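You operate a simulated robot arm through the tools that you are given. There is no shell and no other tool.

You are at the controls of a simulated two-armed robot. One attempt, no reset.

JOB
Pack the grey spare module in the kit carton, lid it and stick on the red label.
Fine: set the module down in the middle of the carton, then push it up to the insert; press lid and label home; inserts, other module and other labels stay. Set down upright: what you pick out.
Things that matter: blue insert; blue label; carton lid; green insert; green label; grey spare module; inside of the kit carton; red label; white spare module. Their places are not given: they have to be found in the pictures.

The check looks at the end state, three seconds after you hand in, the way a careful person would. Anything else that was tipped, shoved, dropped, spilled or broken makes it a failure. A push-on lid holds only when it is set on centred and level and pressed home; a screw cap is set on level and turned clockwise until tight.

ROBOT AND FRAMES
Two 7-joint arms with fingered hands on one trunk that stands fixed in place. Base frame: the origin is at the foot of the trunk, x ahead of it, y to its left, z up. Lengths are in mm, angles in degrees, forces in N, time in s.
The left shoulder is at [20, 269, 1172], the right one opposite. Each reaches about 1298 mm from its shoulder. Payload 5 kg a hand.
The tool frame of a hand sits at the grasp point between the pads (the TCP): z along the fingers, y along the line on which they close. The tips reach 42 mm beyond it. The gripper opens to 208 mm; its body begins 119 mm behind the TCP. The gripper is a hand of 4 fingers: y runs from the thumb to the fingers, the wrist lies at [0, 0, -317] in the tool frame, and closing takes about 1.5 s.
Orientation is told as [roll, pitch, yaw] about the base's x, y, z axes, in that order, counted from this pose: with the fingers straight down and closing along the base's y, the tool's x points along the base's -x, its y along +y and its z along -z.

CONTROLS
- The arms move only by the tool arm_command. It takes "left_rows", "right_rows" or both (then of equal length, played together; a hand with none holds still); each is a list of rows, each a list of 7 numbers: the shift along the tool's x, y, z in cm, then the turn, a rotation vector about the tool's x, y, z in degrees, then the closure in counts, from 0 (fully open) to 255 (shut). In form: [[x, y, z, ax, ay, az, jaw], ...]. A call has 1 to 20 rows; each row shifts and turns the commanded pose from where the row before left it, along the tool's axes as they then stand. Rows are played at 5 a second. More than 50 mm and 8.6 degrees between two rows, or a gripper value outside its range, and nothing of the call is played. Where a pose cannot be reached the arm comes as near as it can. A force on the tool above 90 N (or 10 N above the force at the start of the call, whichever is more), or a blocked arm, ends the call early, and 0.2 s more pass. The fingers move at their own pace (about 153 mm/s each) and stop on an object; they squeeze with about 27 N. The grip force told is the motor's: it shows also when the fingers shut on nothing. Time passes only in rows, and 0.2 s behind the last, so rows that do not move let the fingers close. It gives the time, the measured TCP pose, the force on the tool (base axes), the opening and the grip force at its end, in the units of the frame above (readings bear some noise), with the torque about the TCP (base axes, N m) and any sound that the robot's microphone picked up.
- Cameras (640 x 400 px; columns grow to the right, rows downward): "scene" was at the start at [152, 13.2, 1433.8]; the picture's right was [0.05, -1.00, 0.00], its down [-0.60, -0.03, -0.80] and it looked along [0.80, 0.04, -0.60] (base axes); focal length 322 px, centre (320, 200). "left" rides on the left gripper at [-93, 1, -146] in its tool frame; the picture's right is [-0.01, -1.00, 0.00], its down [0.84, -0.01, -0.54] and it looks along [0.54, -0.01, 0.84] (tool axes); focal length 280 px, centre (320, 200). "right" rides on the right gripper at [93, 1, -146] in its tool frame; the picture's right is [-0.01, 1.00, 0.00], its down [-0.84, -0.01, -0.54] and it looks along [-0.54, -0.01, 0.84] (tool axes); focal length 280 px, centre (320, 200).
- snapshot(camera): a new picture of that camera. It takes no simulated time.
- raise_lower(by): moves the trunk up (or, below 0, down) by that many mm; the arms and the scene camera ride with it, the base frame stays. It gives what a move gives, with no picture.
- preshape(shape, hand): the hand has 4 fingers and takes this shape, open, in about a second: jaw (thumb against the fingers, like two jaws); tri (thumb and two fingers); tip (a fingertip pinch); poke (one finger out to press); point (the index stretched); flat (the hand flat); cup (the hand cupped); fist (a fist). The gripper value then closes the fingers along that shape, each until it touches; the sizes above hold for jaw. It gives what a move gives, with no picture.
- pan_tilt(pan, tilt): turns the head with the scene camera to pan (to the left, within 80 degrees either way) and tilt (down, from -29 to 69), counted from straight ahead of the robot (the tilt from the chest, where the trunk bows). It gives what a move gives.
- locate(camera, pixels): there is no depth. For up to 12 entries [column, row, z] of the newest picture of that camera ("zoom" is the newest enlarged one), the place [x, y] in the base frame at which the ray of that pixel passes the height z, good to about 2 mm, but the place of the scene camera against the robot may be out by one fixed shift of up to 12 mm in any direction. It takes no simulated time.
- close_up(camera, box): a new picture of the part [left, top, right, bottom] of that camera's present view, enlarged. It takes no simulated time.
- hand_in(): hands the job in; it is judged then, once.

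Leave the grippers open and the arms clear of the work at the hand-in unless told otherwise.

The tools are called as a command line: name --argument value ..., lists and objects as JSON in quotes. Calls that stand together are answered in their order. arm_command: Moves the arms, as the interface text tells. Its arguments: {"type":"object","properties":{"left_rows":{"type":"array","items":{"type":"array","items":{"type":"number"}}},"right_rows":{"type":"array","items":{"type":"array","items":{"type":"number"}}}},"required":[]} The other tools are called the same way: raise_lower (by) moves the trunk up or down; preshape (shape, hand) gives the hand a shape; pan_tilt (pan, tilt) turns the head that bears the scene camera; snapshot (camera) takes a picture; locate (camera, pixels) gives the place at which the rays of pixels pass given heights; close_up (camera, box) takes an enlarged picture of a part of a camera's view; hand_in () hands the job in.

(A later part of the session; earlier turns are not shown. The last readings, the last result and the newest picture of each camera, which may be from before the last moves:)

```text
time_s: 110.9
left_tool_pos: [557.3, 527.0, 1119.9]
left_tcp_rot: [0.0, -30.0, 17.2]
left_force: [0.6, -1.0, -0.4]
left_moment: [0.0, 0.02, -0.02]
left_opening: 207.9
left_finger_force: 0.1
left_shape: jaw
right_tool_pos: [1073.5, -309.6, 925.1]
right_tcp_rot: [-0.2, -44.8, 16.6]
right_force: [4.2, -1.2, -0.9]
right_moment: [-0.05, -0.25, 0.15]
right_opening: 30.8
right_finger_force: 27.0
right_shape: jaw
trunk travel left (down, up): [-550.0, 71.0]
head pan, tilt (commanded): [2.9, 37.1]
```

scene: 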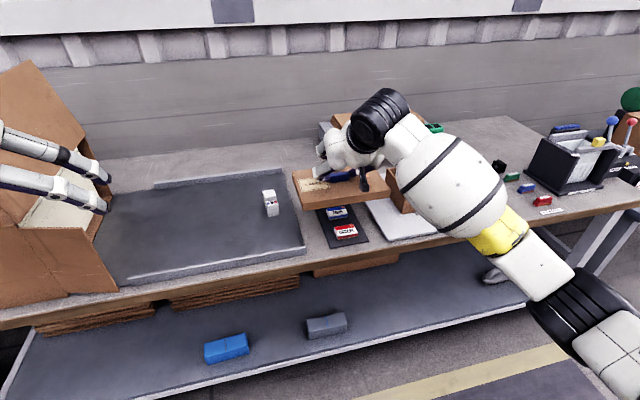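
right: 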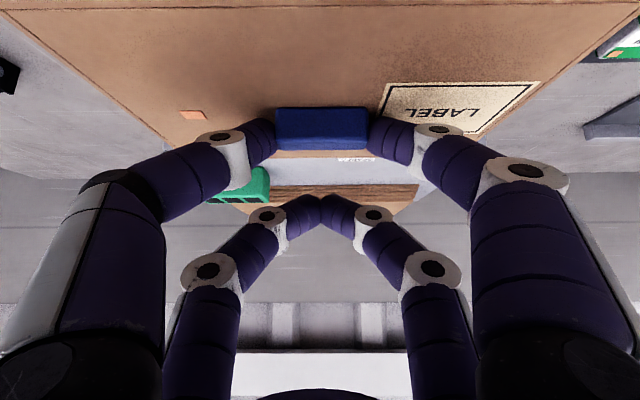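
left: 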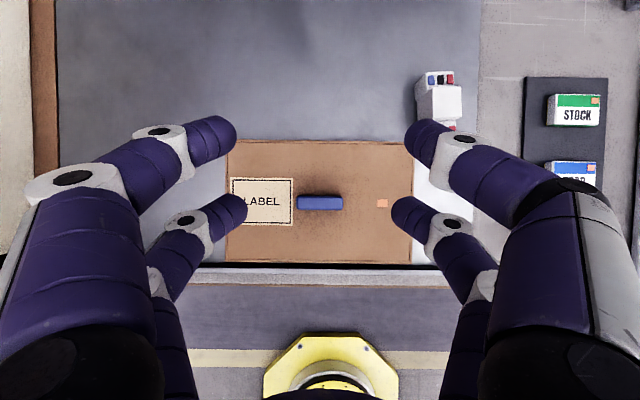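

Slight side force (carton pushes lid toward +v/−u). Shift the lid +1.5 mm v, −1 mm u, then go on down.

arm_command --right_rows '[[-0.106, -0.1, 0.106, 0, 0, 0, 255], [0, 0, 0, 0, 0, 0, 255]]'

arm_command --right_rows '[[0.142, 0, 0.142, 0, 0, 0, 255], [0, 0, 0, 0, 0, 0, 255]]'

```text
time_s: 111.5
left_tool_pos: [557.4, 528.7, 1119.1]
left_tcp_rot: [-0.1, -29.9, 17.2]
left_force: [0.1, 0.4, 0.5]
left_moment: [0.01, 0.0, -0.03]
left_opening: 207.8
left_finger_force: 0.1
left_shape: jaw
right_tool_pos: [1075.6, -308.3, 925.1]
right_tcp_rot: [-0.3, -44.8, 16.6]
right_force: [-4.1, 1.5, -4.1]
right_moment: [0.03, 0.16, 0.19]
right_opening: 31.0
right_finger_force: 26.9
right_shape: jaw
trunk travel left (down, up): [-550.0, 71.0]
head pan, tilt (commanded): [2.9, 37.1]
```

```text
time_s: 112.1
left_tool_pos: [558.2, 528.3, 1120.0]
left_tcp_rot: [0.0, -30.1, 17.2]
left_force: [-0.7, -0.9, 0.2]
left_moment: [0.0, 0.03, 0.02]
left_opening: 207.8
left_finger_force: 0.0
left_shape: jaw
right_tool_pos: [1075.4, -309.0, 924.5]
right_tcp_rot: [-0.3, -44.9, 16.7]
right_force: [-2.5, 1.3, -0.2]
right_moment: [0.06, 0.09, 0.19]
right_opening: 30.9
right_finger_force: 26.9
right_shape: jaw
trunk travel left (down, up): [-550.0, 71.0]
head pan, tilt (commanded): [2.9, 37.1]
```

Force reversed, so clearance is small; shift back 0.6 mm and continue down.

arm_command --right_rows '[[0.042, 0, -0.042, 0, 0, 0, 255], [0.142, 0, 0.142, 0, 0, 0, 255], [0, 0, 0, 0, 0, 0, 255]]'

arm_command --right_rows '[[0.142, 0, 0.142, 0, 0, 0, 255], [0, 0, 0, 0, 0, 0, 255]]'

close_up --camera "scene" --box '[370, 150, 514, 240]'

```text
time_s: 112.9
left_tool_pos: [556.3, 528.1, 1121.0]
left_tcp_rot: [0.0, -30.0, 17.2]
left_force: [0.9, 0.4, 0.1]
left_moment: [-0.01, 0.01, 0.01]
left_opening: 207.7
left_finger_force: 0.2
left_shape: jaw
right_tool_pos: [1075.4, -308.8, 923.4]
right_tcp_rot: [-0.3, -44.9, 16.7]
right_force: [-0.9, 2.9, 9.6]
right_moment: [0.11, -0.03, 0.07]
right_opening: 31.0
right_finger_force: 27.5
right_shape: jaw
trunk travel left (down, up): [-550.0, 71.0]
head pan, tilt (commanded): [2.9, 37.1]
```

```text
time_s: 113.5
left_tool_pos: [556.9, 527.8, 1120.5]
left_tcp_rot: [-0.2, -30.1, 17.2]
left_force: [-0.5, 0.1, 1.0]
left_moment: [-0.03, 0.01, -0.02]
left_opening: 207.8
left_finger_force: 0.1
left_shape: jaw
right_tool_pos: [1076.3, -309.1, 923.2]
right_tcp_rot: [-0.4, -45.0, 16.7]
right_force: [0.8, 0.7, 19.3]
right_moment: [0.0, 0.01, 0.0]
right_opening: 31.1
right_finger_force: 27.6
right_shape: jaw
trunk travel left (down, up): [-550.0, 71.0]
head pan, tilt (commanded): [2.9, 37.1]
```

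```text
4.44 times, centred on (442, 195) of scene
```

zoom: 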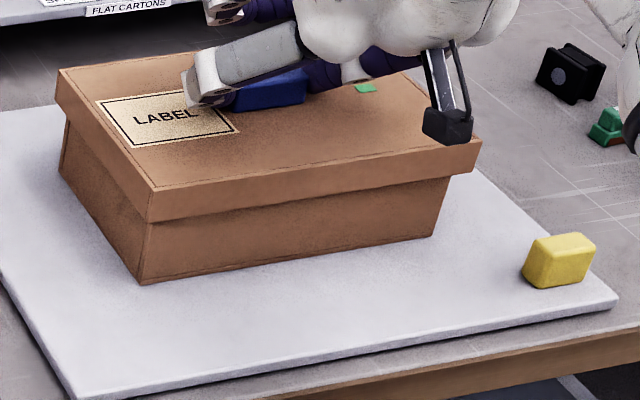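

The orange mark on the lid turned green – the lid has seated (19 N). I'll press a little more to be sure, then look.

arm_command --right_rows '[[0.142, 0, 0.142, 0, 0, 0, 255], [0, 0, 0, 0, 0, 0, 255]]'

close_up --camera "scene" --box '[370, 150, 514, 240]'

```text
time_s: 114.1
left_tool_pos: [556.1, 527.8, 1120.4]
left_tcp_rot: [-0.1, -30.2, 17.2]
left_force: [0.8, -0.1, 0.1]
left_moment: [0.01, 0.03, 0.01]
left_opening: 207.9
left_finger_force: 0.1
left_shape: jaw
right_tool_pos: [1075.6, -308.1, 923.2]
right_tcp_rot: [-0.4, -45.2, 16.7]
right_force: [3.4, -0.5, 30.5]
right_moment: [0.08, -0.07, -0.19]
right_opening: 31.4
right_finger_force: 27.0
right_shape: jaw
trunk travel left (down, up): [-550.0, 71.0]
head pan, tilt (commanded): [2.9, 37.1]
```

```text
4.44 times, centred on (442, 195) of scene
```

zoom: 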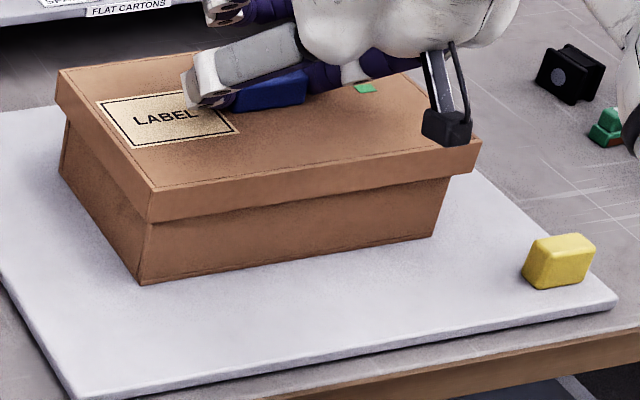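

Firmly home (30 N, no further travel). Relax, then release the handle while rising.

arm_command --right_rows '[[-0.28, 0, -0.28, 0, 0, 0, 255], [0, 0, 0, 0, 0, 0, 225], [0, 0, 0, 0, 0, 0, 190], [-0.1, 0, -0.1, 0, 0, 0, 172], [-0.35, 0, -0.35, 0, 0, 0, 162], [-0.7, 0, -0.7, 0, 0, 0, 152], [0, 0, 0, 0, 0, 0, 145]]'

snapshot --camera "right"

close_up --camera "scene" --box '[370, 150, 514, 240]'

```text
time_s: 115.7
left_tool_pos: [558.0, 527.8, 1121.0]
left_tcp_rot: [0.0, -30.0, 17.2]
left_force: [-0.1, 0.4, -0.1]
left_moment: [0.02, 0.03, -0.02]
left_opening: 207.8
left_finger_force: 0.0
left_shape: jaw
right_tool_pos: [1073.7, -309.2, 937.9]
right_tcp_rot: [-0.4, -44.9, 16.6]
right_force: [-0.4, 0.2, -0.4]
right_moment: [0.07, 0.02, 0.02]
right_opening: 89.0
right_finger_force: 0.0
right_shape: jaw
trunk travel left (down, up): [-550.0, 71.0]
head pan, tilt (commanded): [2.9, 37.1]
```

```text
taken
```

right: 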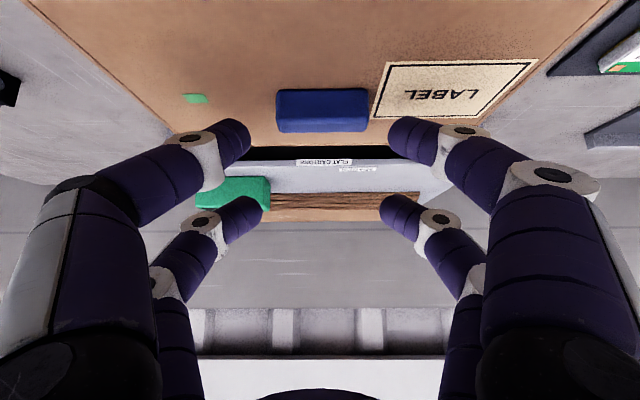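

```text
4.44 times, centred on (442, 195) of scene
```

zoom: 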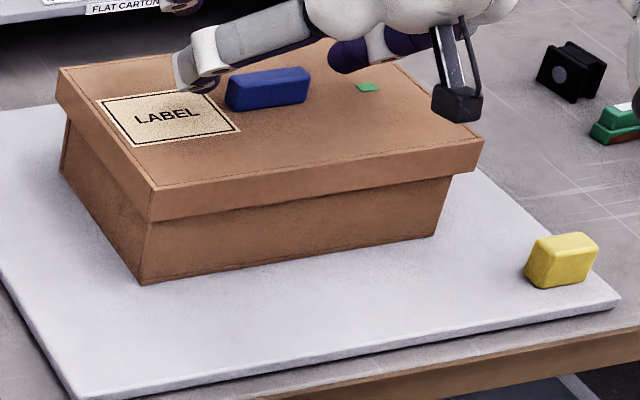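

Released; the mark stays green. Rise 50 mm and measure the LABEL field's position on the seated lid.

arm_command --right_rows '[[-0.88, 0, -0.88, 0, 0, 0, 145], [-0.88, 0, -0.88, 0, 0, 0, 145], [-0.88, 0, -0.88, 0, 0, 0, 145], [-0.88, 0, -0.88, 0, 0, 0, 145], [0, 0, 0, 0, 0, 0, 145]]'

close_up --camera "right" --box '[180, 0, 580, 160]'

```text
time_s: 116.9
left_tool_pos: [558.3, 527.1, 1119.3]
left_tcp_rot: [0.0, -30.0, 17.2]
left_force: [0.3, -0.3, -0.2]
left_moment: [-0.04, 0.01, 0.01]
left_opening: 207.9
left_finger_force: 0.0
left_shape: jaw
right_tool_pos: [1075.6, -309.8, 987.9]
right_tcp_rot: [-0.3, -44.7, 16.6]
right_force: [-0.4, 0.9, -0.9]
right_moment: [0.01, 0.02, 0.05]
right_opening: 89.2
right_finger_force: 0.0
right_shape: jaw
trunk travel left (down, up): [-550.0, 71.0]
head pan, tilt (commanded): [2.9, 37.1]
```

```text
1.60 times, centred on (380, 80) of right
```

zoom: 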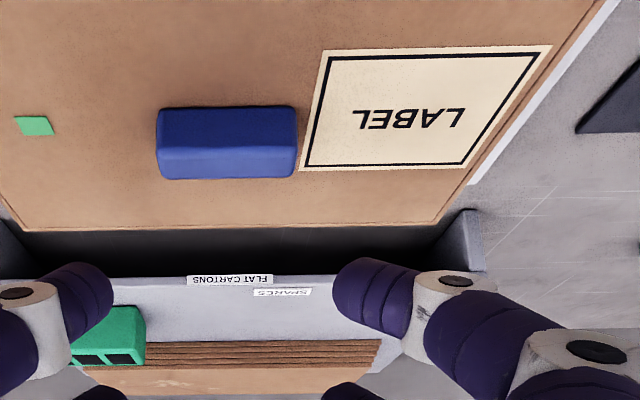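

locate --camera "zoom" --pixels '[[325, 51, 864], [552, 45, 864], [464, 166, 864], [300, 171, 864], [162, 108, 864], [296, 107, 864], [165, 178, 884], [293, 177, 884], [437, 222, 864], [35, 126, 864]]'

```text
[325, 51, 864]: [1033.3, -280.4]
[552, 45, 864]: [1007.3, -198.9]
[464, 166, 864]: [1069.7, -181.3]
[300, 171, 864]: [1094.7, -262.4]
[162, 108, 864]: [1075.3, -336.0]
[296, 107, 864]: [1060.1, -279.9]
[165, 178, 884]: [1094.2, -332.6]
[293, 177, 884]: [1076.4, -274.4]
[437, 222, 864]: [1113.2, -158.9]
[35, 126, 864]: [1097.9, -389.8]
```

Field centre ≈(1051.3,-230.8). Now go to the red label: move the right hand to a hover pose above it.

arm_command --right_rows '[[1.605, 3.57, -0.294, 0, 0, 0, 145], [1.605, 3.57, -0.294, 0, 0, 0, 145], [1.605, 3.57, -0.294, 0, 0, 0, 145], [1.605, 3.57, -0.294, 0, 0, 0, 145], [1.605, 3.57, -0.294, 0, 0, 0, 145], [1.605, 3.57, -0.294, 0, 0, 0, 145], [1.605, 3.57, -0.294, 0, 0, 0, 145], [1.605, 3.57, -0.294, 0, 0, 0, 145], [1.605, 3.57, -0.294, 0, 0, 0, 145], [0, 0, 0, 0, 0, 0, 145]]'

snapshot --camera "right"

snapshot --camera "scene"

```text
time_s: 119.1
left_tool_pos: [556.8, 528.7, 1120.3]
left_tcp_rot: [0.0, -30.0, 17.2]
left_force: [1.1, 0.2, -0.8]
left_moment: [0.0, 0.04, -0.01]
left_opening: 207.8
left_finger_force: 0.1
left_shape: jaw
right_tool_pos: [868.2, -38.7, 902.0]
right_tcp_rot: [-0.3, -44.9, 16.6]
right_force: [-0.4, -0.8, 0.2]
right_moment: [0.01, 0.0, 0.0]
right_opening: 89.8
right_finger_force: 0.0
right_shape: jaw
trunk travel left (down, up): [-550.0, 71.0]
head pan, tilt (commanded): [2.9, 37.1]
```

```text
taken
```

right: 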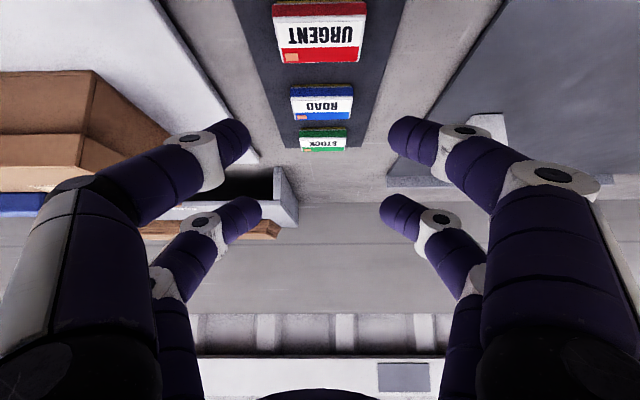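

```text
taken
```

scene: 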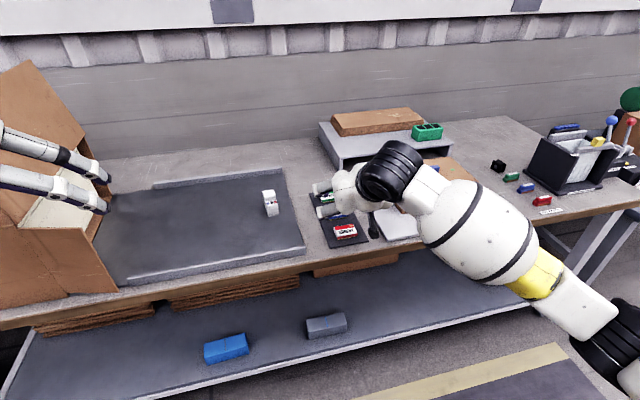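

close_up --camera "right" --box '[250, 0, 390, 88]'

```text
4.55 times, centred on (320, 44) of right
```

zoom: 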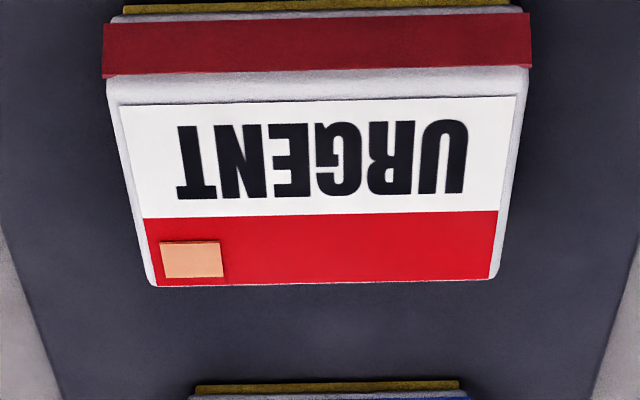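

locate --camera "zoom" --pixels '[[110, 85, 776], [525, 75, 776], [490, 280, 776], [152, 287, 776], [123, 5, 760], [522, 5, 760], [110, 85, 780], [152, 287, 780], [490, 280, 780]]'

```text
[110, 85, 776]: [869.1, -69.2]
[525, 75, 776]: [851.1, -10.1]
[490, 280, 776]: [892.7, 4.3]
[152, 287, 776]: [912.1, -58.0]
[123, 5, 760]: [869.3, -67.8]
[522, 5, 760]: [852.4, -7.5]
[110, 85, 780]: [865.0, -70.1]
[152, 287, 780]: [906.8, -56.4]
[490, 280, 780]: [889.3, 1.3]
```

Label: centre (881.4,-32.8), 63×43.5, top 776, mat 760, yaw ~16.8°. I'll descend to z≈821 with an 80 mm opening, gripping 15 mm on the robot side of its centre (so that the finger will clear the lid's handle later).

arm_command --right_rows '[[-0.05, 0.19, 0.05, 0, 0, 0, 157], [1.427, 0, 1.437, 0, 0, 0, 157], [1.427, 0, 1.437, 0, 0, 0, 157], [1.427, 0, 1.437, 0, 0, 0, 157], [1.2, 0, 1.21, 0, 0, 0, 157], [0, 0, 0, 0, 0, 0, 157]]'

snapshot --camera "right"

close_up --camera "scene" --box '[290, 170, 410, 260]'

```text
time_s: 120.5
left_tool_pos: [557.4, 527.9, 1120.6]
left_tcp_rot: [0.1, -30.0, 17.2]
left_force: [1.1, 0.2, 0.0]
left_moment: [0.03, 0.03, -0.02]
left_opening: 207.9
left_finger_force: 0.0
left_shape: jaw
right_tool_pos: [867.9, -33.5, 825.7]
right_tcp_rot: [-0.3, -44.9, 16.7]
right_force: [-0.1, 0.6, -0.1]
right_moment: [-0.02, 0.02, -0.03]
right_opening: 80.4
right_finger_force: 0.1
right_shape: jaw
trunk travel left (down, up): [-550.0, 71.0]
head pan, tilt (commanded): [2.9, 37.1]
```

```text
taken
```

right: 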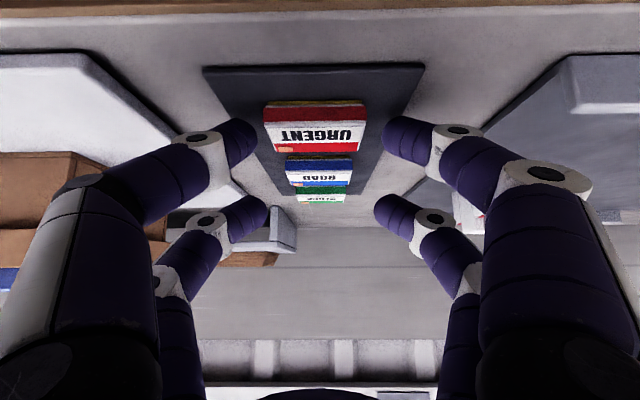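

```text
4.44 times, centred on (350, 215) of scene
```

zoom: 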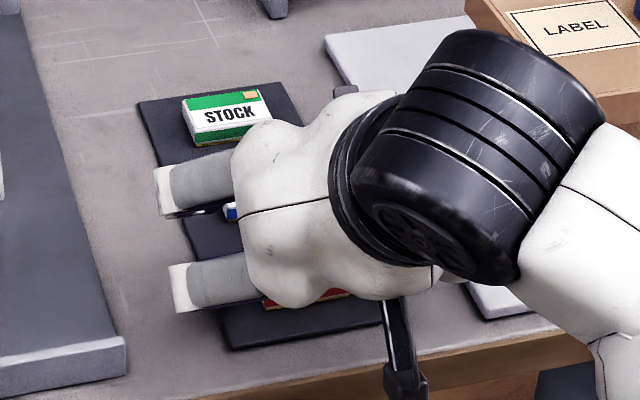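

Shift −2.7 mm in u, narrow to 73 mm and descend 6 mm.

arm_command --right_rows '[[0, -0.27, 0, 0, 0, 0, 163], [0.21, 0, 0.21, 0, 0, 0, 166], [0.21, 0, 0.21, 0, 0, 0, 166], [0, 0, 0, 0, 0, 0, 166]]'

close_up --camera "right" --box '[200, 80, 440, 220]'

```text
time_s: 121.5
left_tool_pos: [557.3, 527.6, 1120.7]
left_tcp_rot: [0.1, -30.1, 17.2]
left_force: [-0.1, -0.5, -0.2]
left_moment: [-0.01, 0.04, 0.0]
left_opening: 208.1
left_finger_force: 0.1
left_shape: jaw
right_tool_pos: [869.6, -36.2, 823.5]
right_tcp_rot: [-0.2, -45.2, 16.7]
right_force: [1.3, 2.1, 19.5]
right_moment: [0.94, 0.11, -0.07]
right_opening: 73.5
right_finger_force: 0.2
right_shape: jaw
trunk travel left (down, up): [-550.0, 71.0]
head pan, tilt (commanded): [2.9, 37.1]
```

```text
2.67 times, centred on (320, 150) of right
```

zoom: 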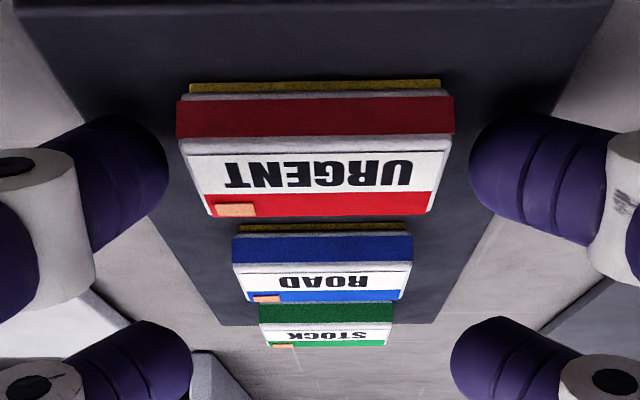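

The fingertips touch the mat (19 N) beside the label. Now close gently onto the label's ends.

arm_command --right_rows '[[-0.07, 0, -0.07, 0, 0, 0, 172], [0, 0, 0, 0, 0, 0, 178], [0, 0, 0, 0, 0, 0, 186], [0, 0, 0, 0, 0, 0, 200], [0, 0, 0, 0, 0, 0, 200]]'

close_up --camera "right" --box '[200, 80, 440, 220]'

```text
time_s: 122.7
left_tool_pos: [557.8, 527.5, 1120.5]
left_tcp_rot: [-0.1, -30.1, 17.1]
left_force: [0.2, -1.4, -0.4]
left_moment: [0.03, -0.01, 0.01]
left_opening: 207.8
left_finger_force: 0.0
left_shape: jaw
right_tool_pos: [868.1, -36.4, 822.3]
right_tcp_rot: [-0.2, -45.0, 16.7]
right_force: [6.0, 3.9, 25.3]
right_moment: [1.2, -0.26, -0.39]
right_opening: 30.3
right_finger_force: 26.4
right_shape: jaw
trunk travel left (down, up): [-550.0, 71.0]
head pan, tilt (commanded): [2.9, 37.1]
```

```text
2.67 times, centred on (320, 150) of right
```

zoom: 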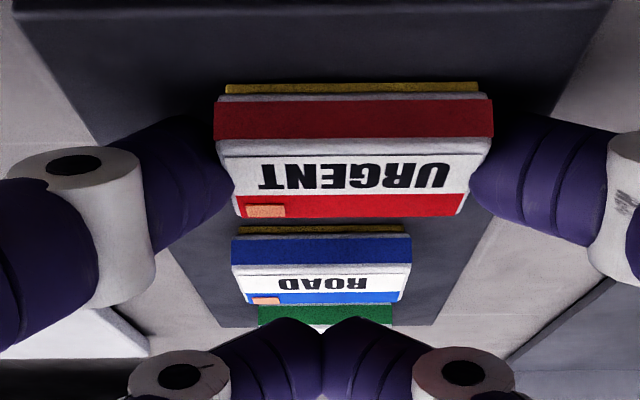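

The label slid ~10 mm toward +u before both fingers held it (26 N grip). Lift 6 mm slowly and check.

arm_command --right_rows '[[-0.14, 0, -0.14, 0, 0, 0, 215], [-0.14, 0, -0.14, 0, 0, 0, 225], [-0.21, 0, -0.21, 0, 0, 0, 235], [-0.21, 0, -0.21, 0, 0, 0, 235], [0, 0, 0, 0, 0, 0, 235]]'

close_up --camera "right" --box '[200, 80, 440, 220]'

close_up --camera "scene" --box '[290, 170, 410, 260]'

```text
time_s: 123.9
left_tool_pos: [558.6, 527.9, 1119.8]
left_tcp_rot: [0.0, -30.0, 17.2]
left_force: [0.1, 0.0, 0.2]
left_moment: [0.0, 0.02, 0.04]
left_opening: 208.0
left_finger_force: 0.1
left_shape: jaw
right_tool_pos: [869.4, -36.2, 828.4]
right_tcp_rot: [-0.3, -44.9, 16.7]
right_force: [-0.4, 0.1, -0.2]
right_moment: [0.04, -0.03, 0.01]
right_opening: 29.4
right_finger_force: 26.9
right_shape: jaw
trunk travel left (down, up): [-550.0, 71.0]
head pan, tilt (commanded): [2.9, 37.1]
```

```text
2.67 times, centred on (320, 150) of right
```

zoom: 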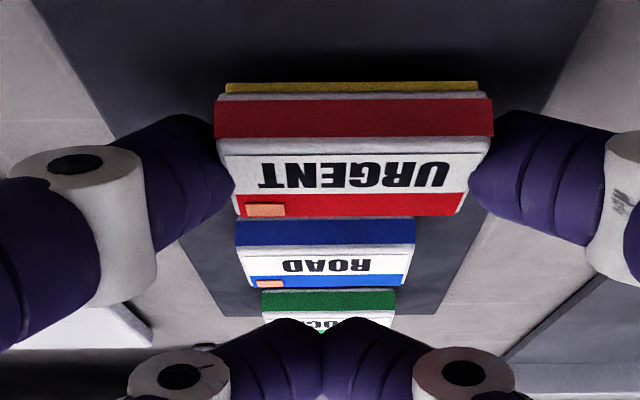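

```text
4.44 times, centred on (350, 215) of scene
```

zoom: 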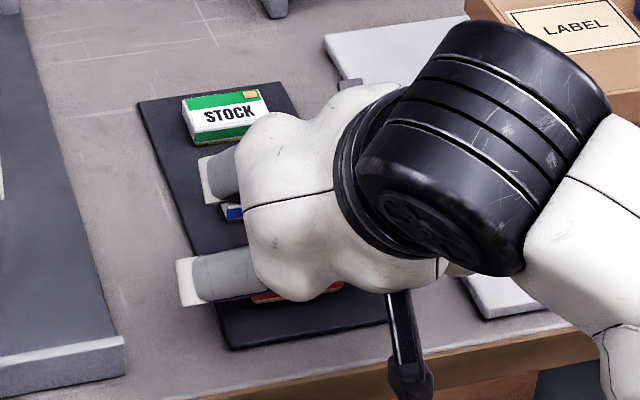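

Label is lifted, level. I'll locate its corners (top z≈782) to get its position in the hand.

locate --camera "right" --pixels '[[320, 130, 782]]'

close_up --camera "right" --box '[260, 100, 400, 190]'

```text
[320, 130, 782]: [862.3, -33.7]
```

```text
4.44 times, centred on (330, 145) of right
```

zoom: 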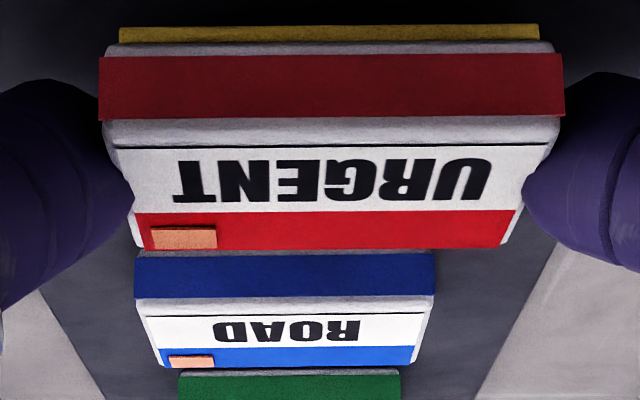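

locate --camera "zoom" --pixels '[[106, 122, 782], [558, 118, 782], [508, 244, 782], [138, 249, 782], [118, 40, 766], [540, 38, 766], [150, 228, 782]]'

```text
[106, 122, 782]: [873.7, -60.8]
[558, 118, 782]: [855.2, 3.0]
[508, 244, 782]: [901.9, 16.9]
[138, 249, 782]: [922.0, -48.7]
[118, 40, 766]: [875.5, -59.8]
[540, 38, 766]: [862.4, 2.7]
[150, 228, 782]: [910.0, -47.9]
```

Label in hand: centre about +8 mm u and +14 mm v from the TCP. I'll raise it 80 mm, then carry it to above the LABEL field (target centre slightly toward the outer/near side so the finger clears the handle).

arm_command --right_rows '[[-1.413, 0, -1.415, 0, 0, 0, 235], [-1.413, 0, -1.415, 0, 0, 0, 235], [-1.413, 0, -1.415, 0, 0, 0, 235], [-1.413, 0, -1.415, 0, 0, 0, 235], [-1.77, -3.434, 0.2, 0, 0, 0, 235], [-1.77, -3.434, 0.2, 0, 0, 0, 235], [-1.77, -3.434, 0.2, 0, 0, 0, 235], [-1.77, -3.434, 0.2, 0, 0, 0, 235], [-1.77, -3.434, 0.2, 0, 0, 0, 235], [-1.77, -3.434, 0.2, 0, 0, 0, 235], [-1.77, -3.434, 0.2, 0, 0, 0, 235], [0, 0, 0, 0, 0, 0, 235]]'

snapshot --camera "right"

close_up --camera "scene" --box '[340, 110, 500, 230]'

```text
time_s: 126.5
left_tool_pos: [557.9, 527.8, 1118.7]
left_tcp_rot: [-0.1, -30.0, 17.2]
left_force: [0.4, 0.5, -0.4]
left_moment: [0.01, -0.01, 0.02]
left_opening: 207.8
left_finger_force: 0.1
left_shape: jaw
right_tool_pos: [1031.3, -237.5, 987.9]
right_tcp_rot: [-0.3, -45.0, 16.7]
right_force: [-0.5, 0.4, -0.8]
right_moment: [-0.03, 0.0, -0.01]
right_opening: 29.3
right_finger_force: 27.2
right_shape: jaw
trunk travel left (down, up): [-550.0, 71.0]
head pan, tilt (commanded): [2.9, 37.1]
```

```text
taken
```

right: 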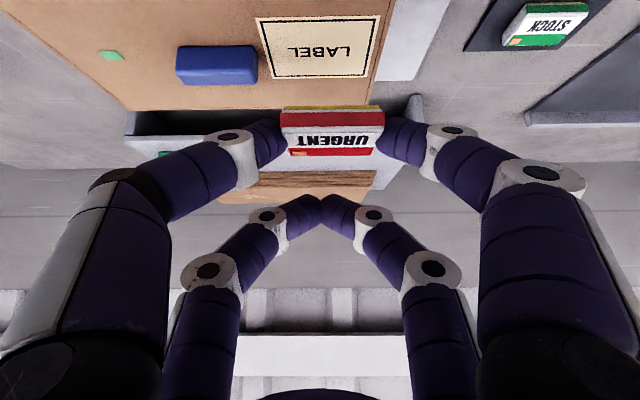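

```text
3.33 times, centred on (420, 170) of scene
```

zoom: 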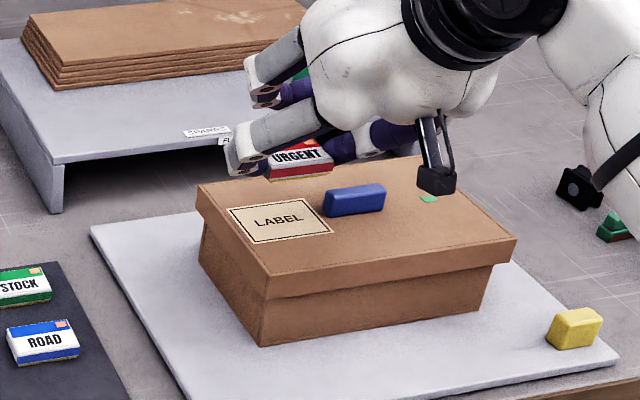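

close_up --camera "right" --box '[160, 0, 400, 170]'

```text
2.35 times, centred on (280, 85) of right
```

zoom: 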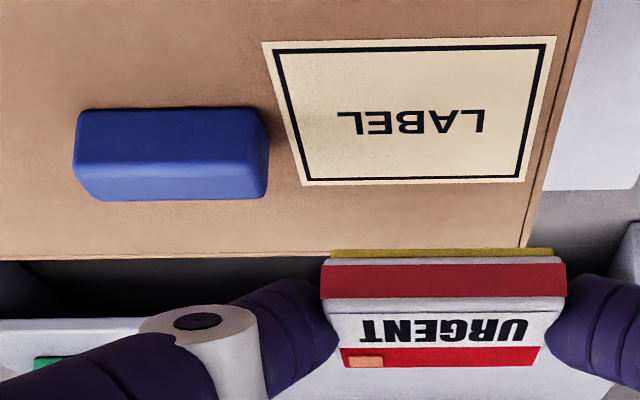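

locate --camera "zoom" --pixels '[[262, 42, 864], [557, 37, 864], [526, 180, 864], [303, 186, 864], [330, 257, 926], [553, 255, 926], [328, 302, 942], [561, 298, 942], [540, 364, 942], [343, 369, 942], [263, 112, 864], [268, 192, 884]]'

```text
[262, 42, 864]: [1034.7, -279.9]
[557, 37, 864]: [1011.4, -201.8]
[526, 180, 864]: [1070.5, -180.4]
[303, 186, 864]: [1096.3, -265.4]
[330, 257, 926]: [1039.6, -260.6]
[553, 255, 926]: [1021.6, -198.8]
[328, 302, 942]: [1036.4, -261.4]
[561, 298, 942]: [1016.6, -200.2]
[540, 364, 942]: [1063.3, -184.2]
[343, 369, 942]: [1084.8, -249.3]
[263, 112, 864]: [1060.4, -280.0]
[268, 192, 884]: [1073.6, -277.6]
```

Label is nearly over its target. Shift −2.5 mm u, +2 mm v, and lower 50 mm.

arm_command --right_rows '[[-0.14, -0.25, 0.14, 0, 0, 0, 235], [1.177, 0, 1.18, 0, 0, 0, 235], [1.177, 0, 1.18, 0, 0, 0, 235], [0.9, 0, 0.9, 0, 0, 0, 235], [0, 0, 0, 0, 0, 0, 235]]'

snapshot --camera "right"

close_up --camera "scene" --box '[360, 130, 480, 220]'

```text
time_s: 127.7
left_tool_pos: [558.6, 528.1, 1120.9]
left_tcp_rot: [0.0, -30.0, 17.1]
left_force: [-0.2, 0.0, 0.1]
left_moment: [-0.02, -0.01, 0.02]
left_opening: 207.9
left_finger_force: 0.0
left_shape: jaw
right_tool_pos: [1033.8, -240.6, 941.8]
right_tcp_rot: [-0.3, -44.9, 16.8]
right_force: [0.0, 1.0, -0.1]
right_moment: [-0.02, 0.0, -0.02]
right_opening: 29.4
right_finger_force: 27.0
right_shape: jaw
trunk travel left (down, up): [-550.0, 71.0]
head pan, tilt (commanded): [2.9, 37.1]
```

```text
taken
```

right: 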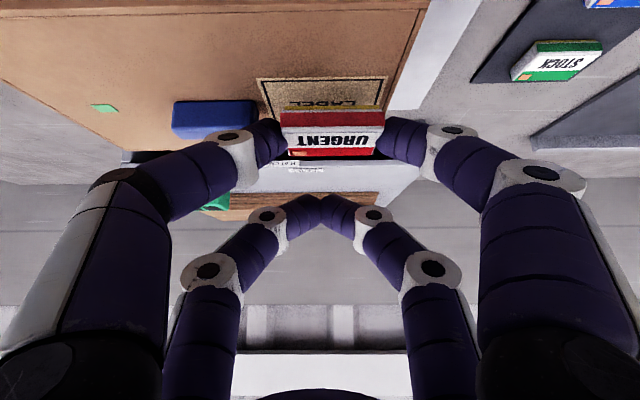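

```text
4.44 times, centred on (420, 175) of scene
```

zoom: 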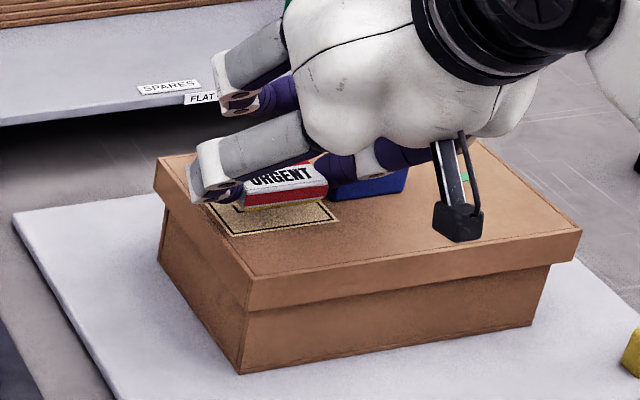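

arm_command --right_rows '[[0.283, 0, 0.283, 0, 0, 0, 235], [0.283, 0, 0.283, 0, 0, 0, 235], [0, 0, 0, 0, 0, 0, 235]]'

close_up --camera "right" --box '[160, 60, 420, 200]'

close_up --camera "scene" --box '[370, 140, 450, 200]'

```text
time_s: 128.5
left_tool_pos: [558.0, 527.6, 1119.6]
left_tcp_rot: [0.0, -30.1, 17.1]
left_force: [0.8, 0.3, 1.7]
left_moment: [-0.01, 0.0, -0.01]
left_opening: 207.7
left_finger_force: 0.0
left_shape: jaw
right_tool_pos: [1033.1, -239.8, 933.4]
right_tcp_rot: [-0.3, -44.9, 16.6]
right_force: [-0.3, 0.3, 0.1]
right_moment: [-0.01, 0.01, 0.03]
right_opening: 29.5
right_finger_force: 27.2
right_shape: jaw
trunk travel left (down, up): [-550.0, 71.0]
head pan, tilt (commanded): [2.9, 37.1]
```

```text
2.46 times, centred on (290, 130) of right
```

zoom: 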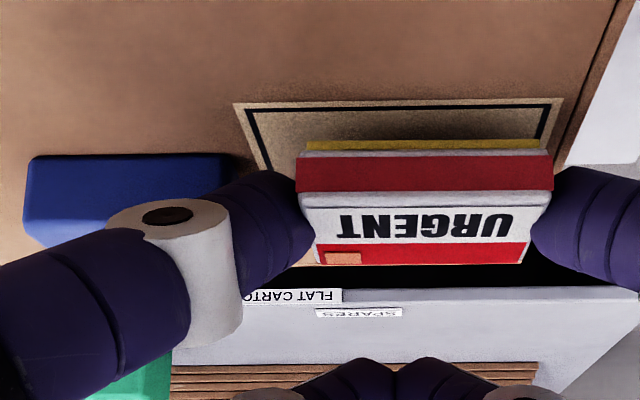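

```text
6.67 times, centred on (410, 170) of scene
```

zoom: 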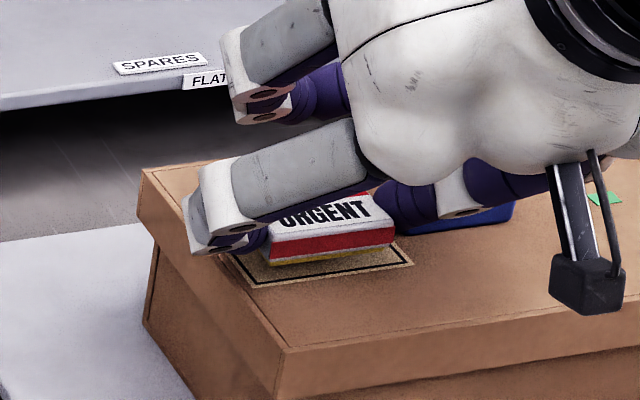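

close_up --camera "right" --box '[160, 60, 420, 200]'

locate --camera "zoom" --pixels '[[308, 150, 871], [540, 148, 871], [236, 105, 864], [562, 100, 864], [233, 155, 864], [308, 150, 873], [540, 148, 873]]'

```text
2.46 times, centred on (290, 130) of right
```

zoom: 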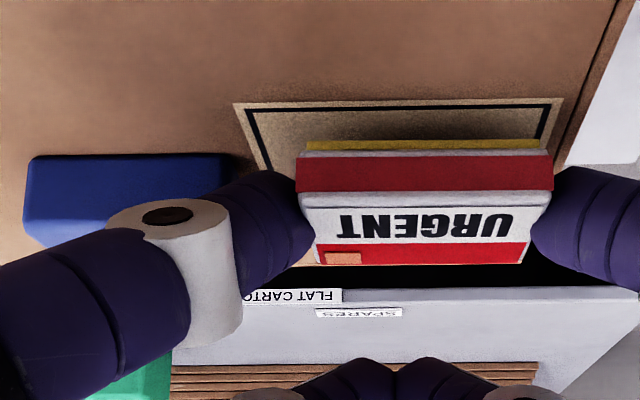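

```text
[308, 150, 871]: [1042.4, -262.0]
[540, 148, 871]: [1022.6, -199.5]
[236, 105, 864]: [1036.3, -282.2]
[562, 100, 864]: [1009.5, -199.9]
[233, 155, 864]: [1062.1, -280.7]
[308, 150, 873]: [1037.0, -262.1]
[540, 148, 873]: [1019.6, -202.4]
```

Label is about (+6.8,−1.6) mm from the field centre. Shift −2.5 mm u, then lower in small steps until contact.

arm_command --right_rows '[[0, -0.25, 0, 0, 0, 0, 235], [0.212, 0, 0.212, 0, 0, 0, 235], [0, 0, 0, 0, 0, 0, 235]]'

arm_command --right_rows '[[0.141, 0, 0.141, 0, 0, 0, 235], [0, 0, 0, 0, 0, 0, 235]]'

arm_command --right_rows '[[0.141, 0, 0.141, 0, 0, 0, 235], [0, 0, 0, 0, 0, 0, 235]]'

```text
time_s: 129.3
left_tool_pos: [557.8, 526.2, 1119.6]
left_tcp_rot: [0.1, -30.0, 17.2]
left_force: [0.7, 0.5, 0.8]
left_moment: [0.01, 0.05, -0.01]
left_opening: 208.1
left_finger_force: 0.0
left_shape: jaw
right_tool_pos: [1033.5, -243.3, 931.4]
right_tcp_rot: [-0.3, -45.0, 16.6]
right_force: [0.5, 0.2, 0.0]
right_moment: [-0.01, 0.0, 0.01]
right_opening: 29.4
right_finger_force: 27.3
right_shape: jaw
trunk travel left (down, up): [-550.0, 71.0]
head pan, tilt (commanded): [2.9, 37.1]
```

```text
time_s: 129.9
left_tool_pos: [558.2, 528.1, 1120.0]
left_tcp_rot: [0.0, -30.0, 17.3]
left_force: [-0.1, 0.6, 0.5]
left_moment: [0.01, 0.01, 0.01]
left_opening: 208.1
left_finger_force: 0.0
left_shape: jaw
right_tool_pos: [1034.2, -243.4, 930.0]
right_tcp_rot: [-0.2, -45.0, 16.6]
right_force: [0.2, 0.3, 0.0]
right_moment: [0.04, 0.02, 0.0]
right_opening: 29.2
right_finger_force: 27.3
right_shape: jaw
trunk travel left (down, up): [-550.0, 71.0]
head pan, tilt (commanded): [2.9, 37.1]
```

```text
time_s: 130.5
left_tool_pos: [557.8, 527.9, 1120.4]
left_tcp_rot: [0.1, -30.1, 17.2]
left_force: [1.3, 0.2, 1.1]
left_moment: [0.0, 0.0, -0.01]
left_opening: 207.8
left_finger_force: 0.0
left_shape: jaw
right_tool_pos: [1034.6, -242.0, 928.2]
right_tcp_rot: [-0.4, -44.8, 16.7]
right_force: [-0.2, -0.1, 0.5]
right_moment: [-0.01, -0.03, -0.01]
right_opening: 29.1
right_finger_force: 27.4
right_shape: jaw
trunk travel left (down, up): [-550.0, 71.0]
head pan, tilt (commanded): [2.9, 37.1]
```

arm_command --right_rows '[[0.141, 0, 0.141, 0, 0, 0, 235], [0, 0, 0, 0, 0, 0, 235]]'

arm_command --right_rows '[[0.141, 0, 0.141, 0, 0, 0, 235], [0, 0, 0, 0, 0, 0, 235]]'

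close_up --camera "right" --box '[160, 60, 420, 200]'

```text
time_s: 131.1
left_tool_pos: [558.4, 527.9, 1119.1]
left_tcp_rot: [0.1, -30.0, 17.2]
left_force: [0.0, -0.9, -0.5]
left_moment: [-0.04, -0.04, -0.02]
left_opening: 207.8
left_finger_force: 0.0
left_shape: jaw
right_tool_pos: [1034.0, -242.4, 927.4]
right_tcp_rot: [-0.2, -44.9, 16.6]
right_force: [-0.1, -0.3, -0.1]
right_moment: [-0.01, -0.03, -0.03]
right_opening: 29.2
right_finger_force: 26.9
right_shape: jaw
trunk travel left (down, up): [-550.0, 71.0]
head pan, tilt (commanded): [2.9, 37.1]
```

```text
time_s: 131.7
left_tool_pos: [557.6, 527.9, 1120.0]
left_tcp_rot: [0.0, -30.0, 17.1]
left_force: [0.4, 0.3, -0.4]
left_moment: [0.0, 0.01, 0.04]
left_opening: 207.9
left_finger_force: 0.0
left_shape: jaw
right_tool_pos: [1032.8, -242.2, 922.8]
right_tcp_rot: [-0.4, -44.9, 16.7]
right_force: [-0.1, 0.1, 0.1]
right_moment: [-0.03, 0.0, 0.03]
right_opening: 29.3
right_finger_force: 27.5
right_shape: jaw
trunk travel left (down, up): [-550.0, 71.0]
head pan, tilt (commanded): [2.9, 37.1]
```

```text
2.46 times, centred on (290, 130) of right
```

zoom: 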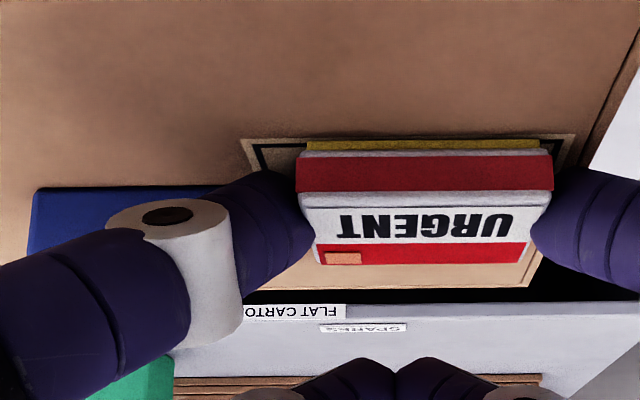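

Still no contact; continue.

arm_command --right_rows '[[0.106, 0, 0.106, 0, 0, 0, 235], [0, 0, 0, 0, 0, 0, 235]]'

arm_command --right_rows '[[0.106, 0, 0.106, 0, 0, 0, 235], [0, 0, 0, 0, 0, 0, 235]]'

```text
time_s: 132.3
left_tool_pos: [557.9, 528.2, 1119.7]
left_tcp_rot: [0.0, -30.1, 17.2]
left_force: [-0.3, 0.7, -0.2]
left_moment: [0.02, -0.01, 0.01]
left_opening: 208.1
left_finger_force: 0.0
left_shape: jaw
right_tool_pos: [1033.7, -242.6, 923.4]
right_tcp_rot: [-0.3, -45.0, 16.7]
right_force: [0.5, 0.7, 0.7]
right_moment: [0.06, 0.02, -0.02]
right_opening: 29.4
right_finger_force: 27.1
right_shape: jaw
trunk travel left (down, up): [-550.0, 71.0]
head pan, tilt (commanded): [2.9, 37.1]
```

```text
time_s: 132.9
left_tool_pos: [557.1, 527.7, 1120.2]
left_tcp_rot: [0.1, -30.1, 17.2]
left_force: [0.8, -0.3, 0.5]
left_moment: [0.01, 0.0, 0.02]
left_opening: 208.0
left_finger_force: 0.0
left_shape: jaw
right_tool_pos: [1034.0, -242.9, 923.0]
right_tcp_rot: [-0.3, -44.9, 16.7]
right_force: [-1.2, 0.8, 6.6]
right_moment: [0.11, 0.03, -0.05]
right_opening: 29.3
right_finger_force: 27.5
right_shape: jaw
trunk travel left (down, up): [-550.0, 71.0]
head pan, tilt (commanded): [2.9, 37.1]
```

Contact (6.6 N). Press on: two more 2 mm steps and look at the label's mark.

arm_command --right_rows '[[0.141, 0, 0.141, 0, 0, 0, 235], [0, 0, 0, 0, 0, 0, 235]]'

arm_command --right_rows '[[0.141, 0, 0.141, 0, 0, 0, 235], [0, 0, 0, 0, 0, 0, 235]]'

close_up --camera "right" --box '[160, 60, 420, 200]'

close_up --camera "scene" --box '[370, 140, 450, 200]'

```text
time_s: 133.5
left_tool_pos: [557.1, 528.1, 1121.0]
left_tcp_rot: [-0.1, -30.1, 17.2]
left_force: [-0.3, 0.0, 0.0]
left_moment: [-0.01, -0.02, -0.01]
left_opening: 208.0
left_finger_force: 0.0
left_shape: jaw
right_tool_pos: [1033.8, -242.6, 921.9]
right_tcp_rot: [-0.4, -45.1, 16.6]
right_force: [-1.2, -0.1, 18.4]
right_moment: [0.13, 0.05, -0.22]
right_opening: 29.3
right_finger_force: 27.0
right_shape: jaw
trunk travel left (down, up): [-550.0, 71.0]
head pan, tilt (commanded): [2.9, 37.1]
```

```text
time_s: 134.1
left_tool_pos: [556.0, 527.8, 1121.6]
left_tcp_rot: [-0.1, -30.1, 17.2]
left_force: [-0.7, 0.2, 0.1]
left_moment: [0.01, 0.0, -0.04]
left_opening: 207.9
left_finger_force: 0.0
left_shape: jaw
right_tool_pos: [1033.3, -243.0, 922.2]
right_tcp_rot: [-0.4, -45.2, 16.7]
right_force: [1.6, -1.2, 32.1]
right_moment: [0.28, -0.19, -0.51]
right_opening: 29.9
right_finger_force: 27.1
right_shape: jaw
trunk travel left (down, up): [-550.0, 71.0]
head pan, tilt (commanded): [2.9, 37.1]
```

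```text
2.46 times, centred on (290, 130) of right
```

zoom: 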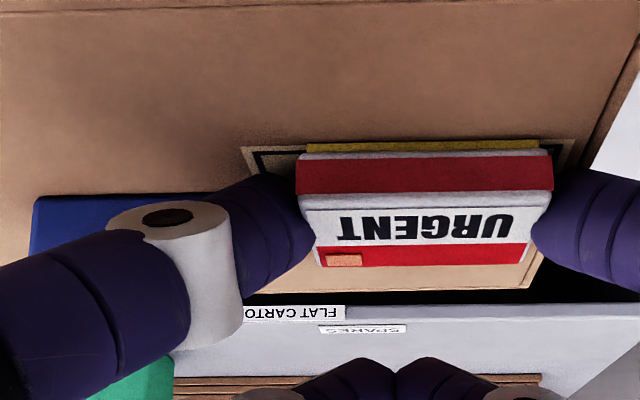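

```text
6.67 times, centred on (410, 170) of scene
```

zoom: 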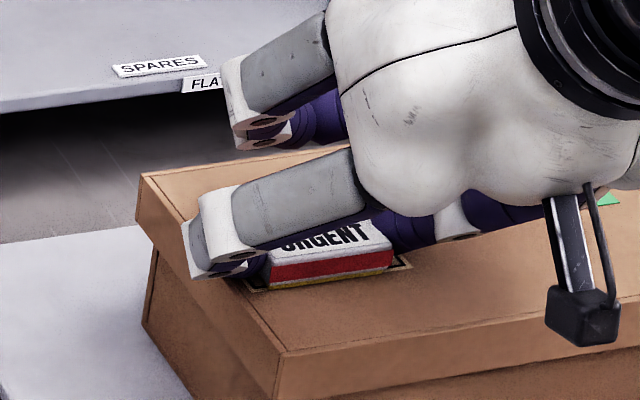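

32 N pressed, but the label's mark is still orange – the fingers themselves may be bearing on the lid. I'll relax, open the fingers to release the label, rise, and then press on the label top with closed fingers.

arm_command --right_rows '[[-0.25, 0, -0.25, 0, 0, 0, 235], [0, 0, 0, 0, 0, 0, 145], [0, 0, 0, 0, 0, 0, 145], [-0.14, 0, -0.14, 0, 0, 0, 145], [-0.35, 0, -0.35, 0, 0, 0, 145], [-0.7, 0, -0.7, 0, 0, 0, 145], [-1.06, 0, -1.06, 0, 0, 0, 145], [-1.06, 0, -1.06, 0, 0, 0, 145], [0, 0, 0, 0, 0, 0, 145]]'

snapshot --camera "right"

close_up --camera "scene" --box '[370, 140, 450, 200]'

```text
time_s: 136.1
left_tool_pos: [558.2, 528.3, 1120.2]
left_tcp_rot: [0.0, -30.0, 17.2]
left_force: [0.7, -0.7, -0.1]
left_moment: [0.03, -0.02, 0.03]
left_opening: 207.8
left_finger_force: 0.1
left_shape: jaw
right_tool_pos: [1032.7, -243.4, 965.1]
right_tcp_rot: [-0.3, -44.7, 16.7]
right_force: [-1.2, -0.8, 0.3]
right_moment: [0.05, -0.02, 0.03]
right_opening: 89.2
right_finger_force: 0.0
right_shape: jaw
trunk travel left (down, up): [-550.0, 71.0]
head pan, tilt (commanded): [2.9, 37.1]
```

```text
taken
```

right: 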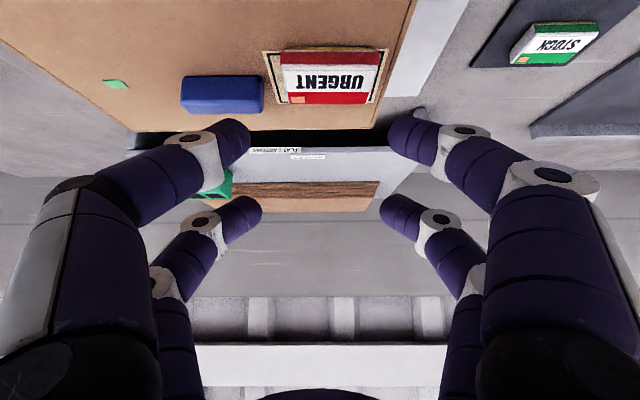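

```text
6.67 times, centred on (410, 170) of scene
```

zoom: 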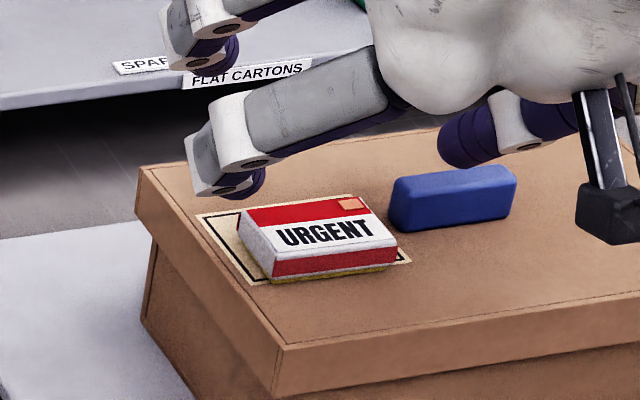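

The label lies on the field. Let me measure its placement, then press it.

close_up --camera "right" --box '[160, 20, 440, 160]'

```text
2.29 times, centred on (300, 90) of right
```

zoom: 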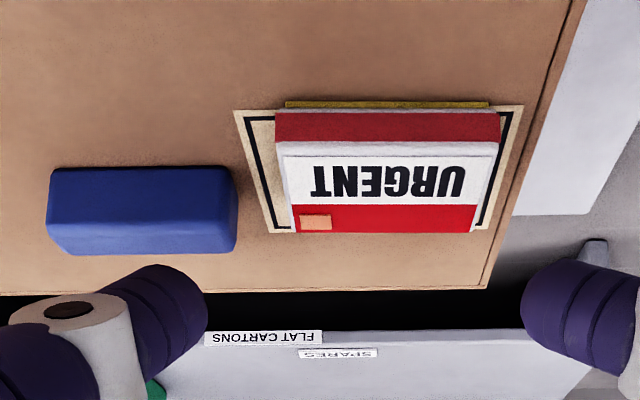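

locate --camera "zoom" --pixels '[[235, 110, 864], [523, 105, 864], [270, 232, 864], [288, 104, 864], [490, 104, 864], [283, 150, 880], [499, 150, 880], [474, 232, 880], [293, 233, 880]]'

```text
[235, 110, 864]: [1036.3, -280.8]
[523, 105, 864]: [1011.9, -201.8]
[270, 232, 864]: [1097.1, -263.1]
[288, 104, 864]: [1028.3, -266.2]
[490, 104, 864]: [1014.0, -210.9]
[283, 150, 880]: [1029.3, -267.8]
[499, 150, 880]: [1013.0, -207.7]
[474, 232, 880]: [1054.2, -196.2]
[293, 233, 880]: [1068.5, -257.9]
```

The label sits about 12 mm too near (v≈−12.5) and is not yet stuck (mark orange). I'll close the fingers, come down on its near side, and nudge it +v about 11 mm.

arm_command --right_rows '[[0, 0, 0, 0, 0, 0, 255], [0, 0, 0, 0, 0, 0, 255], [1.2, 0.4, -1.2, 0, 0, 0, 255], [1.2, 0.4, -1.2, 0, 0, 0, 255], [1.2, 0, 1.2, 0, 0, 0, 255], [1.2, 0, 1.2, 0, 0, 0, 255], [0, 0, 0, 0, 0, 0, 255]]'

close_up --camera "right" --box '[180, 60, 460, 220]'

close_up --camera "scene" --box '[370, 140, 450, 200]'

```text
time_s: 137.7
left_tool_pos: [557.6, 528.0, 1121.2]
left_tcp_rot: [-0.1, -30.0, 17.2]
left_force: [-0.3, 0.1, 0.5]
left_moment: [0.0, -0.01, 0.0]
left_opening: 207.8
left_finger_force: 0.0
left_shape: jaw
right_tool_pos: [997.5, -244.3, 934.0]
right_tcp_rot: [-0.3, -45.0, 16.6]
right_force: [-0.3, -0.1, 0.2]
right_moment: [-0.01, 0.01, 0.01]
right_opening: 0.0
right_finger_force: 26.9
right_shape: jaw
trunk travel left (down, up): [-550.0, 71.0]
head pan, tilt (commanded): [2.9, 37.1]
```

```text
2.29 times, centred on (320, 140) of right
```

zoom: 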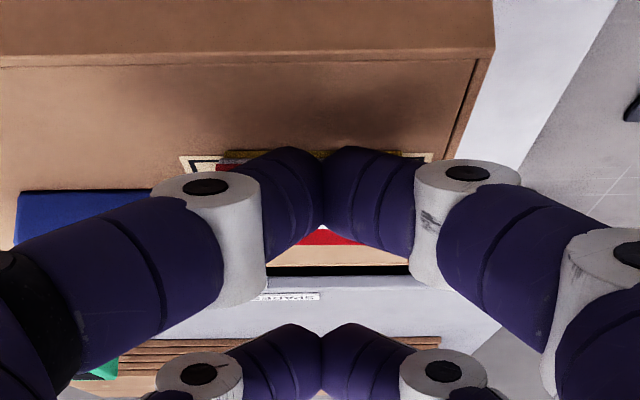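

```text
6.67 times, centred on (410, 170) of scene
```

zoom: 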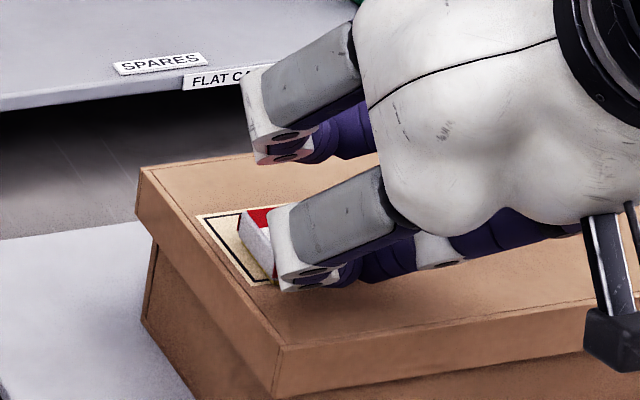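

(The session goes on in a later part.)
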